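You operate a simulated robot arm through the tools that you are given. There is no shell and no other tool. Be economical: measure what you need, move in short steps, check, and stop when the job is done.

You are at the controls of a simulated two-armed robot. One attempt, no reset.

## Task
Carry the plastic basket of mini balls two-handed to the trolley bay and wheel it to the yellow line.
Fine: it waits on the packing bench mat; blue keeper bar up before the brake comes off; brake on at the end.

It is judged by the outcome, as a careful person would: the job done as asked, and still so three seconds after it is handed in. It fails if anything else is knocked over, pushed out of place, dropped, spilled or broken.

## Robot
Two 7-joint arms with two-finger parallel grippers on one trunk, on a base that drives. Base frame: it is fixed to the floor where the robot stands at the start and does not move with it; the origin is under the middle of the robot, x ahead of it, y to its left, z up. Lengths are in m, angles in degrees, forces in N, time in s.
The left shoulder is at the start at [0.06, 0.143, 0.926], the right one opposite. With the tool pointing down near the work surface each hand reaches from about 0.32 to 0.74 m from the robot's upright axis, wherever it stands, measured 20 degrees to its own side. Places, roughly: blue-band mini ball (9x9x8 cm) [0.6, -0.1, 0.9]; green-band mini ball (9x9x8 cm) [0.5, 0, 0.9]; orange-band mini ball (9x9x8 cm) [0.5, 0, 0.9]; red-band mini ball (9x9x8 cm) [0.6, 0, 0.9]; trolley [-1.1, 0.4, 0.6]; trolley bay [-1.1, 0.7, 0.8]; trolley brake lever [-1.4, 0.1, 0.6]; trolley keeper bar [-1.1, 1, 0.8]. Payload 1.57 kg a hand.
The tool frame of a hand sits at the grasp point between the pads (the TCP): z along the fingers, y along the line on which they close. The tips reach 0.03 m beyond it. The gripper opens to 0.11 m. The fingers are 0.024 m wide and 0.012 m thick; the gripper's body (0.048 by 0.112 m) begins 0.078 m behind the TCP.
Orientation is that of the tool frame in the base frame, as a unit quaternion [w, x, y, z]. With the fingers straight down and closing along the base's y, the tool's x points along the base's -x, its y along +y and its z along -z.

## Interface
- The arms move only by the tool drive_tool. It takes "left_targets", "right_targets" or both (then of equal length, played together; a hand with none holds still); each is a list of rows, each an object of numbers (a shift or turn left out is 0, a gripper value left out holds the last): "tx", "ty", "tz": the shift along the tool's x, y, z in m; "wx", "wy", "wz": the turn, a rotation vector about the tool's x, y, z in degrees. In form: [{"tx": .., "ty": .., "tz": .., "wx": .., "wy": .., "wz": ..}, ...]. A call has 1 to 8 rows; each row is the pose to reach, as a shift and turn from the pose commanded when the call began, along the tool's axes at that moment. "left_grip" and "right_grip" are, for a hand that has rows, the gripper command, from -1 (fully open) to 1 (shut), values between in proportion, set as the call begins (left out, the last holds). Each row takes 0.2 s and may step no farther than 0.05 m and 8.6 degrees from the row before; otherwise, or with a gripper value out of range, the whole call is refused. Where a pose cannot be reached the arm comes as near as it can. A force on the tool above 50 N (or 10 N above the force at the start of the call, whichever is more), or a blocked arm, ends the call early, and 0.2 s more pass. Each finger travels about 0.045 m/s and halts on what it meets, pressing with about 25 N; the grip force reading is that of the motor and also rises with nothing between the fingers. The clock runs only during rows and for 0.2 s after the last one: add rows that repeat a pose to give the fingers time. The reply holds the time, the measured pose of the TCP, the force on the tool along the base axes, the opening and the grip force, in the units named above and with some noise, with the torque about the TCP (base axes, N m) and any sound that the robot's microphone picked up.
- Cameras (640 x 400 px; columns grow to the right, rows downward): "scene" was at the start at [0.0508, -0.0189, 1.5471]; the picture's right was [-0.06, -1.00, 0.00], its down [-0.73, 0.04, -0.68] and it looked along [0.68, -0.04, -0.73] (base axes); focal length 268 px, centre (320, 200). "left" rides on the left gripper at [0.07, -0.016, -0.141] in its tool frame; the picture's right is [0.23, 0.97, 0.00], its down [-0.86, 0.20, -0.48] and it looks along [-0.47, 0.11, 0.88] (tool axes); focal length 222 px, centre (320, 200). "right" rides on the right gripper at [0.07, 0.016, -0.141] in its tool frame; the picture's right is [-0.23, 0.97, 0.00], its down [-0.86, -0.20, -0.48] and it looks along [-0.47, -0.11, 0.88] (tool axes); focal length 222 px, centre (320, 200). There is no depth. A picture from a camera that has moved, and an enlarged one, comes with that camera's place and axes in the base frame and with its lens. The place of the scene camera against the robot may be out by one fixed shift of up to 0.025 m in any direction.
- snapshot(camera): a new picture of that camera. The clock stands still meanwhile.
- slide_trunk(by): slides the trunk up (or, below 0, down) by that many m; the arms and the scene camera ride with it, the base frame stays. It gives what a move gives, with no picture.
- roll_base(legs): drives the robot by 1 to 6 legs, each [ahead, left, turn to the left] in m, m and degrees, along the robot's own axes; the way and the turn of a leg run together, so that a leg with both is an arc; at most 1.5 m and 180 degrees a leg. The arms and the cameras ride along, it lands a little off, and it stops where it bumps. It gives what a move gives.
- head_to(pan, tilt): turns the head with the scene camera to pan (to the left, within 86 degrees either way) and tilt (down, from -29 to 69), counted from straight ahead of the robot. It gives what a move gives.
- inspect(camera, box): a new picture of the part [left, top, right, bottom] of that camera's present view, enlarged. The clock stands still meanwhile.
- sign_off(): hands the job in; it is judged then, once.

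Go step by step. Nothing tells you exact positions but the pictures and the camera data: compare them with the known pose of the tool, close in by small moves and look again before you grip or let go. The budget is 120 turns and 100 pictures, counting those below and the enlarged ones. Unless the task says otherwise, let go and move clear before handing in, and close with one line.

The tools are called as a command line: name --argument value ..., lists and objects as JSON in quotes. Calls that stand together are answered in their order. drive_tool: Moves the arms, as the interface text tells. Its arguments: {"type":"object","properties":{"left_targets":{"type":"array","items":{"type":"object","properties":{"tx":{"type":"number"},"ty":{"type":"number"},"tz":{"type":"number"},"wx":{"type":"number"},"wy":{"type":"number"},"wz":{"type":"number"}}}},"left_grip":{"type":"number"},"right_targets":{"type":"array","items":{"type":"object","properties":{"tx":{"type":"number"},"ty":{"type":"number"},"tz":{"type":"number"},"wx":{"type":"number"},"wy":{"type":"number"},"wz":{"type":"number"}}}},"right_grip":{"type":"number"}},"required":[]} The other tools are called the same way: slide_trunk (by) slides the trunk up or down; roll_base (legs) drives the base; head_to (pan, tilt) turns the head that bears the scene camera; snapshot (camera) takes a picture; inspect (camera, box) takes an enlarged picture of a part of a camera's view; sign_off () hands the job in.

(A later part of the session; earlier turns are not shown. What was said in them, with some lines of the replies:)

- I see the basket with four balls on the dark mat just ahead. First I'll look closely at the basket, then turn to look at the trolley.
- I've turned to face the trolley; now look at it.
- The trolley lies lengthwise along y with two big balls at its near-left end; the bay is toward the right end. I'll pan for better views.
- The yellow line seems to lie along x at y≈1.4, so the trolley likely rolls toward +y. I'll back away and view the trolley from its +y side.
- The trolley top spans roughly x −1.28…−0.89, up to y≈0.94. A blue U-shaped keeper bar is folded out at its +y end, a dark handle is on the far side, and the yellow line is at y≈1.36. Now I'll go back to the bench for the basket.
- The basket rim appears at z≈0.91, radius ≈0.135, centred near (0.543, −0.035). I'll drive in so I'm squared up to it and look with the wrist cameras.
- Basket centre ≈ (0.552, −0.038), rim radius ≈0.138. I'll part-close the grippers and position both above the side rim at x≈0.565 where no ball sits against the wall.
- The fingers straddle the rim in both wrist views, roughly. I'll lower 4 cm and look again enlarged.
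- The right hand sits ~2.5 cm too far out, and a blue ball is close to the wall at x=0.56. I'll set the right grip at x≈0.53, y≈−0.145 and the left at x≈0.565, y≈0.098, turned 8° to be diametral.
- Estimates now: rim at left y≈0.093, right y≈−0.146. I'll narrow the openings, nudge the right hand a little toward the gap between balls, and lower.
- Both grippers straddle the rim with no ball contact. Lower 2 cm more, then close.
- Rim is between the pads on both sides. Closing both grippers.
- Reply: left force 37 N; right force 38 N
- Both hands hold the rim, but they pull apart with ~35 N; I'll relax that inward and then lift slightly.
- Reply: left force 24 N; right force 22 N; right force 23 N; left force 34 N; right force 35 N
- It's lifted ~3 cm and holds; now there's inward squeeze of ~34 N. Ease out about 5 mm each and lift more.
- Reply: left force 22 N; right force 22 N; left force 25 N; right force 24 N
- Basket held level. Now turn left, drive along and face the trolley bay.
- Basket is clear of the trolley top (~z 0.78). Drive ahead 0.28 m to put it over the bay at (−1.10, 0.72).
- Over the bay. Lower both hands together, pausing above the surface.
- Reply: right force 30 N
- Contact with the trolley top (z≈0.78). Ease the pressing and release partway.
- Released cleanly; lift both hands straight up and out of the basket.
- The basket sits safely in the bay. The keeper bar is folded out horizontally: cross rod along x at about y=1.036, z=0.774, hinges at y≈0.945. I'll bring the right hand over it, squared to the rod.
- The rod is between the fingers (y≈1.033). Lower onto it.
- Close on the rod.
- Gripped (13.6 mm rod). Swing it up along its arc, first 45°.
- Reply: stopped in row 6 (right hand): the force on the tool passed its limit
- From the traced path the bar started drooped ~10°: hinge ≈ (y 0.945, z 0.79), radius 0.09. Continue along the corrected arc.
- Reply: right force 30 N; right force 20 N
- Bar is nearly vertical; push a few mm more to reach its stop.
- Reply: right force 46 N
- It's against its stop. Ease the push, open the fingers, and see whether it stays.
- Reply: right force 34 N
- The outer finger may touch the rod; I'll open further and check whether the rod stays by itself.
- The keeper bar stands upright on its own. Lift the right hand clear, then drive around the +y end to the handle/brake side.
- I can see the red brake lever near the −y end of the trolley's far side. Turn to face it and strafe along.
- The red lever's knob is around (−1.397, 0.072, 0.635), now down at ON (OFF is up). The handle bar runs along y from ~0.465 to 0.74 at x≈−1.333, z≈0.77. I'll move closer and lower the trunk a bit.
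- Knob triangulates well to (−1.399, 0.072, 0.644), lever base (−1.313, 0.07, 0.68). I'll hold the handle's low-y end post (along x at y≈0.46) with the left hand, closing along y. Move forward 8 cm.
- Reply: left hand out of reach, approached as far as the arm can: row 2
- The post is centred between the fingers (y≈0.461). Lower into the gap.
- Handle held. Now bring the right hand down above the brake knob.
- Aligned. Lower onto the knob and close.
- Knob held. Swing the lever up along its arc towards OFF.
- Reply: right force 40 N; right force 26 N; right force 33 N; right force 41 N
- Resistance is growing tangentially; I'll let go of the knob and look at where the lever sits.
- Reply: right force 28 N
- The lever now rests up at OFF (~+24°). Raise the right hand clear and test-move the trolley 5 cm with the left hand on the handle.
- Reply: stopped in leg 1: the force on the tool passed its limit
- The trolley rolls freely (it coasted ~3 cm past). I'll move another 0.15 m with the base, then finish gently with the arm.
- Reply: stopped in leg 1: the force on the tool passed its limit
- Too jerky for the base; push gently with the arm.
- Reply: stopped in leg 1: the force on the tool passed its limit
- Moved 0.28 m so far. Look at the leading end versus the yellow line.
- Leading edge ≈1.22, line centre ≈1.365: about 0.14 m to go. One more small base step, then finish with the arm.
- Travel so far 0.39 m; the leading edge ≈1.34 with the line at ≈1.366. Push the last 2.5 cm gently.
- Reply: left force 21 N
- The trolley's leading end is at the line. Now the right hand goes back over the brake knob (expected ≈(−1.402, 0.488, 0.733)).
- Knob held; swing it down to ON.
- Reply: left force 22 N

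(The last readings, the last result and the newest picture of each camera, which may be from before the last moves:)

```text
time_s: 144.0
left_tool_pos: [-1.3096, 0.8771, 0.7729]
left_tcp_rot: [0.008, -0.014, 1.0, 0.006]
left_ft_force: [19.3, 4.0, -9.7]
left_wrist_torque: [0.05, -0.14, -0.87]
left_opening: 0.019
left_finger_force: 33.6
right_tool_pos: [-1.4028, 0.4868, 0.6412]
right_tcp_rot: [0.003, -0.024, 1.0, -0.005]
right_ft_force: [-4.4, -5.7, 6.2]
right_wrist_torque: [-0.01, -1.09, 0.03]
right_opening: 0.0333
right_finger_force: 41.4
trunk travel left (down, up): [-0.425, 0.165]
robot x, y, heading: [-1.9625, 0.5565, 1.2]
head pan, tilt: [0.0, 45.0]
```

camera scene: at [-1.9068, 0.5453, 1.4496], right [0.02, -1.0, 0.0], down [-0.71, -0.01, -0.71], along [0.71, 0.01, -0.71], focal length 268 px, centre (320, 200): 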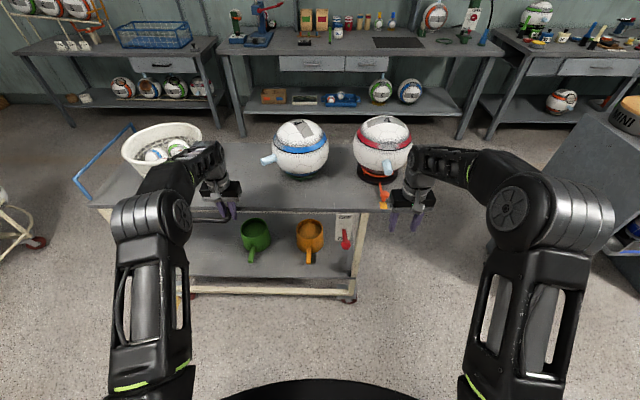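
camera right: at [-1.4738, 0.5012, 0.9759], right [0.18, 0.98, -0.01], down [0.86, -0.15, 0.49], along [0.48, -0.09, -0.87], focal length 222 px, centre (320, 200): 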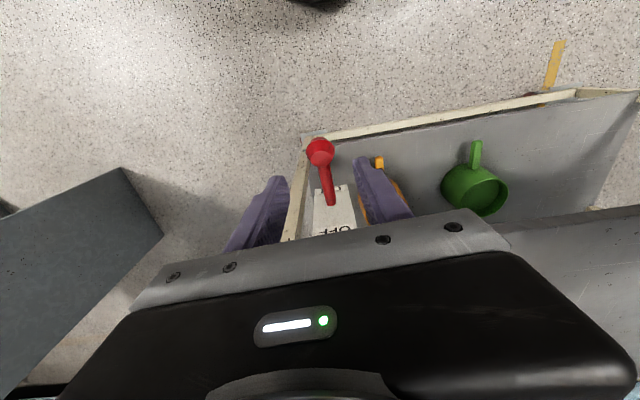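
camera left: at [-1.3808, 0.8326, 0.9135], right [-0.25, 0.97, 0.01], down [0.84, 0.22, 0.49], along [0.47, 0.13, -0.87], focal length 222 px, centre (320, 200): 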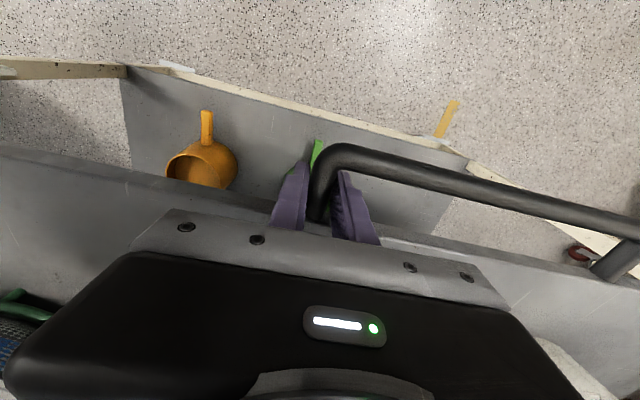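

drive_tool --right_targets '[{"tx": -0.002, "tz": 0.005}, {"tx": -0.004, "tz": 0.01}]'

drive_tool --right_targets '[{"tz": 0}, {"tz": 0}, {"tz": 0}]' --right_grip 0.0

drive_tool --right_targets '[{"tz": -0.04}, {"tz": -0.08}, {"tz": -0.12}, {"tz": -0.16}]'

snapshot --camera "right"

```text
time_s: 144.6
left_tool_pos: [-1.312, 0.8779, 0.7737]
left_tcp_rot: [0.008, -0.014, 1.0, 0.007]
left_ft_force: [21.2, 8.4, -17.0]
left_wrist_torque: [0.0, -0.31, -0.85]
left_opening: 0.0192
left_finger_force: 33.6
right_tool_pos: [-1.3987, 0.4871, 0.634]
right_tcp_rot: [0.003, -0.023, 1.0, -0.005]
right_ft_force: [-20.4, -15.4, 31.9]
right_wrist_torque: [-0.01, -0.01, -0.07]
right_opening: 0.0339
right_finger_force: 41.8
trunk travel left (down, up): [-0.425, 0.165]
robot x, y, heading: [-1.9647, 0.5572, 0.9]
head pan, tilt: [0.0, 45.0]
```

```text
time_s: 145.4
left_tool_pos: [-1.3122, 0.8777, 0.7751]
left_tcp_rot: [0.007, -0.014, 1.0, 0.007]
left_ft_force: [6.7, 2.8, 0.8]
left_wrist_torque: [0.04, 0.34, -0.79]
left_opening: 0.019
left_finger_force: 33.2
right_tool_pos: [-1.3973, 0.4893, 0.6336]
right_tcp_rot: [0.005, -0.024, 1.0, -0.004]
right_ft_force: [-0.5, 0.0, 0.6]
right_wrist_torque: [0.0, 0.01, 0.0]
right_opening: 0.0548
right_finger_force: 0.1
trunk travel left (down, up): [-0.425, 0.165]
robot x, y, heading: [-1.9612, 0.5605, 1.0]
head pan, tilt: [0.0, 45.0]
```

```text
time_s: 146.4
left_tool_pos: [-1.3127, 0.8777, 0.7742]
left_tcp_rot: [0.007, -0.015, 1.0, 0.007]
left_ft_force: [5.6, 4.4, 2.5]
left_wrist_torque: [0.06, -0.17, -0.84]
left_opening: 0.0193
left_finger_force: 33.4
right_tool_pos: [-1.3993, 0.4881, 0.7948]
right_tcp_rot: [0.004, -0.024, 1.0, -0.004]
right_ft_force: [0.0, -0.3, 0.3]
right_wrist_torque: [0.01, -0.02, 0.02]
right_opening: 0.055
right_finger_force: 0.1
trunk travel left (down, up): [-0.425, 0.165]
robot x, y, heading: [-1.9611, 0.5576, 1.1]
head pan, tilt: [0.0, 45.0]
```

```text
12 pictures are left
camera right: at [-1.4697, 0.5023, 0.9353], right [0.18, 0.98, -0.01], down [0.86, -0.15, 0.49], along [0.48, -0.09, -0.87], focal length 222 px, centre (320, 200)
```

right: 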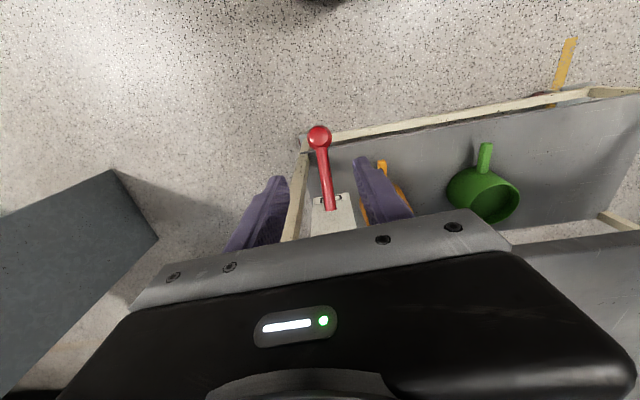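

Lever is down at ON again. Quick gentle check with the left hand that the brake holds, then release the handle and lift clear.

drive_tool --left_targets '[{"ty": 0.004}, {"ty": 0.006}, {"ty": 0.006}]'

drive_tool --left_targets '[{"ty": -0.006}, {"ty": -0.006}, {"ty": -0.006}, {"ty": -0.006}]' --left_grip 0.15

inspect --camera "left" --box '[220, 100, 460, 250]'

```text
time_s: 147.2
left_tool_pos: [-1.312, 0.8776, 0.7739]
left_tcp_rot: [0.006, -0.013, 1.0, 0.004]
left_ft_force: [-2.6, -17.2, 1.9]
left_wrist_torque: [-0.29, -0.23, -0.86]
left_opening: 0.019
left_finger_force: 33.3
right_tool_pos: [-1.3992, 0.4868, 0.7961]
right_tcp_rot: [0.006, -0.025, 1.0, -0.003]
right_ft_force: [0.6, -0.6, 0.2]
right_wrist_torque: [0.01, -0.02, 0.0]
right_opening: 0.0548
right_finger_force: 0.0
trunk travel left (down, up): [-0.425, 0.165]
robot x, y, heading: [-1.9635, 0.5614, 1.1]
head pan, tilt: [0.0, 45.0]
```

```text
time_s: 148.2
left_tool_pos: [-1.3123, 0.8769, 0.7741]
left_tcp_rot: [0.007, -0.014, 1.0, 0.005]
left_ft_force: [0.3, 0.4, 0.9]
left_wrist_torque: [0.01, 0.02, -0.01]
left_opening: 0.047
left_finger_force: 0.1
right_tool_pos: [-1.3981, 0.4888, 0.7952]
right_tcp_rot: [0.004, -0.024, 1.0, -0.004]
right_ft_force: [0.2, 0.8, -0.2]
right_wrist_torque: [0.03, 0.01, -0.03]
right_opening: 0.0551
right_finger_force: 0.1
trunk travel left (down, up): [-0.425, 0.165]
robot x, y, heading: [-1.9615, 0.5598, 0.9]
head pan, tilt: [0.0, 45.0]
```

```text
2.67 times, centred on (340, 175) of left
camera zoom: at [-1.3821, 0.8553, 0.9149], right [-0.25, 0.97, 0.01], down [0.84, 0.22, 0.49], along [0.47, 0.13, -0.87], focal length 592 px, centre (267, 267)
```

zoom: 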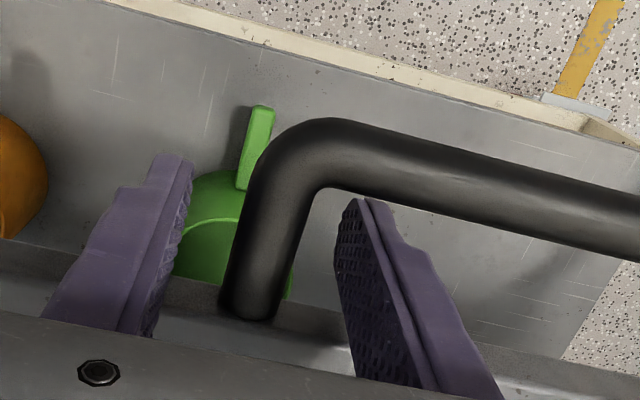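

Brake holds. Lift the left hand clear, back off and take a final look.

drive_tool --left_targets '[{"tz": -0.03}, {"tz": -0.07}, {"tz": -0.11}, {"tz": -0.15}]' --right_targets '[{"tz": -0.02}, {"tz": -0.05}, {"tz": -0.08}, {"tz": -0.1}]'

roll_base --legs '[[-0.35, 0, 0], [0, 0.4, 0]]'

head_to --pan 15 --tilt 38

snapshot --camera "scene"

```text
time_s: 149.2
left_tool_pos: [-1.3142, 0.8786, 0.8854]
left_tcp_rot: [0.008, -0.014, 1.0, 0.006]
left_ft_force: [-0.2, -0.1, 0.2]
left_wrist_torque: [-0.01, -0.04, 0.0]
left_opening: 0.0466
left_finger_force: 0.1
left hand out of reach, approached as far as the arm can: row 4
right_tool_pos: [-1.4012, 0.4888, 0.894]
right_tcp_rot: [0.004, -0.025, 1.0, -0.005]
right_ft_force: [0.1, -0.2, 0.6]
right_wrist_torque: [-0.03, 0.01, 0.01]
right_opening: 0.0549
right_finger_force: 0.0
trunk travel left (down, up): [-0.425, 0.165]
robot x, y, heading: [-1.9634, 0.5581, 1.4]
head pan, tilt: [0.0, 45.0]
```

```text
time_s: 153.5
left_tool_pos: [-1.6695, 1.2763, 0.885]
left_tcp_rot: [0.008, -0.02, 1.0, 0.005]
left_ft_force: [-0.1, 0.1, 0.0]
left_wrist_torque: [0.0, -0.01, -0.04]
left_opening: 0.0468
left_finger_force: 0.0
right_tool_pos: [-1.7522, 0.8864, 0.8931]
right_tcp_rot: [0.004, -0.031, 1.0, -0.004]
right_ft_force: [-0.2, 0.4, 0.4]
right_wrist_torque: [0.02, -0.02, 0.0]
right_opening: 0.0549
right_finger_force: 0.1
trunk travel left (down, up): [-0.425, 0.165]
robot x, y, heading: [-2.3165, 0.9501, 2.0]
head pan, tilt: [0.0, 45.0]
```

```text
time_s: 154.2
left_tool_pos: [-1.6689, 1.2763, 0.8827]
left_tcp_rot: [0.008, -0.02, 1.0, 0.005]
left_ft_force: [-0.3, 0.0, -0.6]
left_wrist_torque: [0.02, -0.02, 0.0]
left_opening: 0.0466
left_finger_force: 0.1
right_tool_pos: [-1.7513, 0.8844, 0.8923]
right_tcp_rot: [0.004, -0.031, 1.0, -0.004]
right_ft_force: [0.2, -0.1, -0.1]
right_wrist_torque: [-0.02, 0.0, 0.01]
right_opening: 0.0549
right_finger_force: 0.1
trunk travel left (down, up): [-0.425, 0.165]
robot x, y, heading: [-2.3133, 0.9481, 1.9]
head pan, tilt: [15.0, 38.0]
```

```text
10 pictures are left
camera scene: at [-2.2605, 0.9593, 1.46], right [0.29, -0.96, 0.0], down [-0.59, -0.18, -0.79], along [0.75, 0.23, -0.62], focal length 268 px, centre (320, 200)
```

scene: 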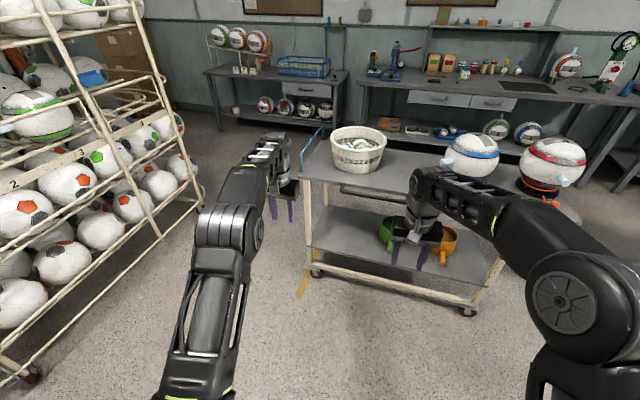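

inspect --camera "scene" --box '[270, 110, 430, 310]'

inspect --camera "scene" --box '[380, 130, 600, 330]'

```text
2.00 times, centred on (350, 210) of scene
camera zoom: at [-2.2605, 0.9593, 1.46], right [0.29, -0.96, 0.0], down [-0.59, -0.18, -0.79], along [0.75, 0.23, -0.62], focal length 536 px, centre (260, 180)
```

zoom: 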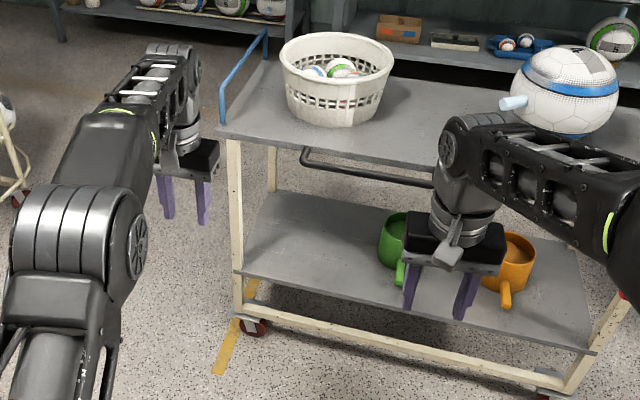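

```text
2.00 times, centred on (490, 230) of scene
camera zoom: at [-2.2605, 0.9593, 1.46], right [0.29, -0.96, 0.0], down [-0.59, -0.18, -0.79], along [0.75, 0.23, -0.62], focal length 536 px, centre (-20, 140)
```

zoom: 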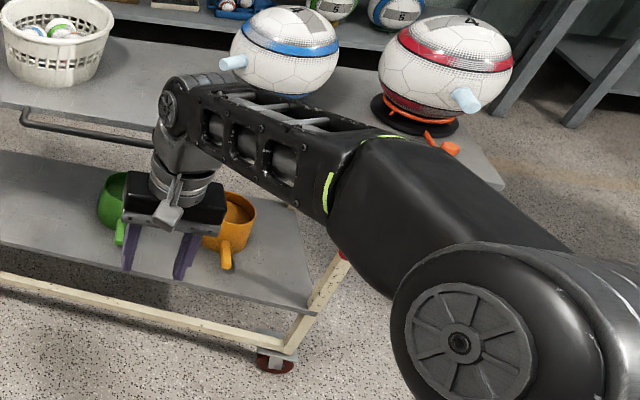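

The trolley's leading end is at the yellow line with the basket and its four balls in the bay. The keeper bar is up, the brake lever is down at ON, nothing else is disturbed, and both hands are clear.

sign_off

```text
The job is handed in.
```

The basket is in the trolley bay with all four balls in it. The keeper bar went up before the brake came off, and the trolley now stands at the yellow line with the brake on.
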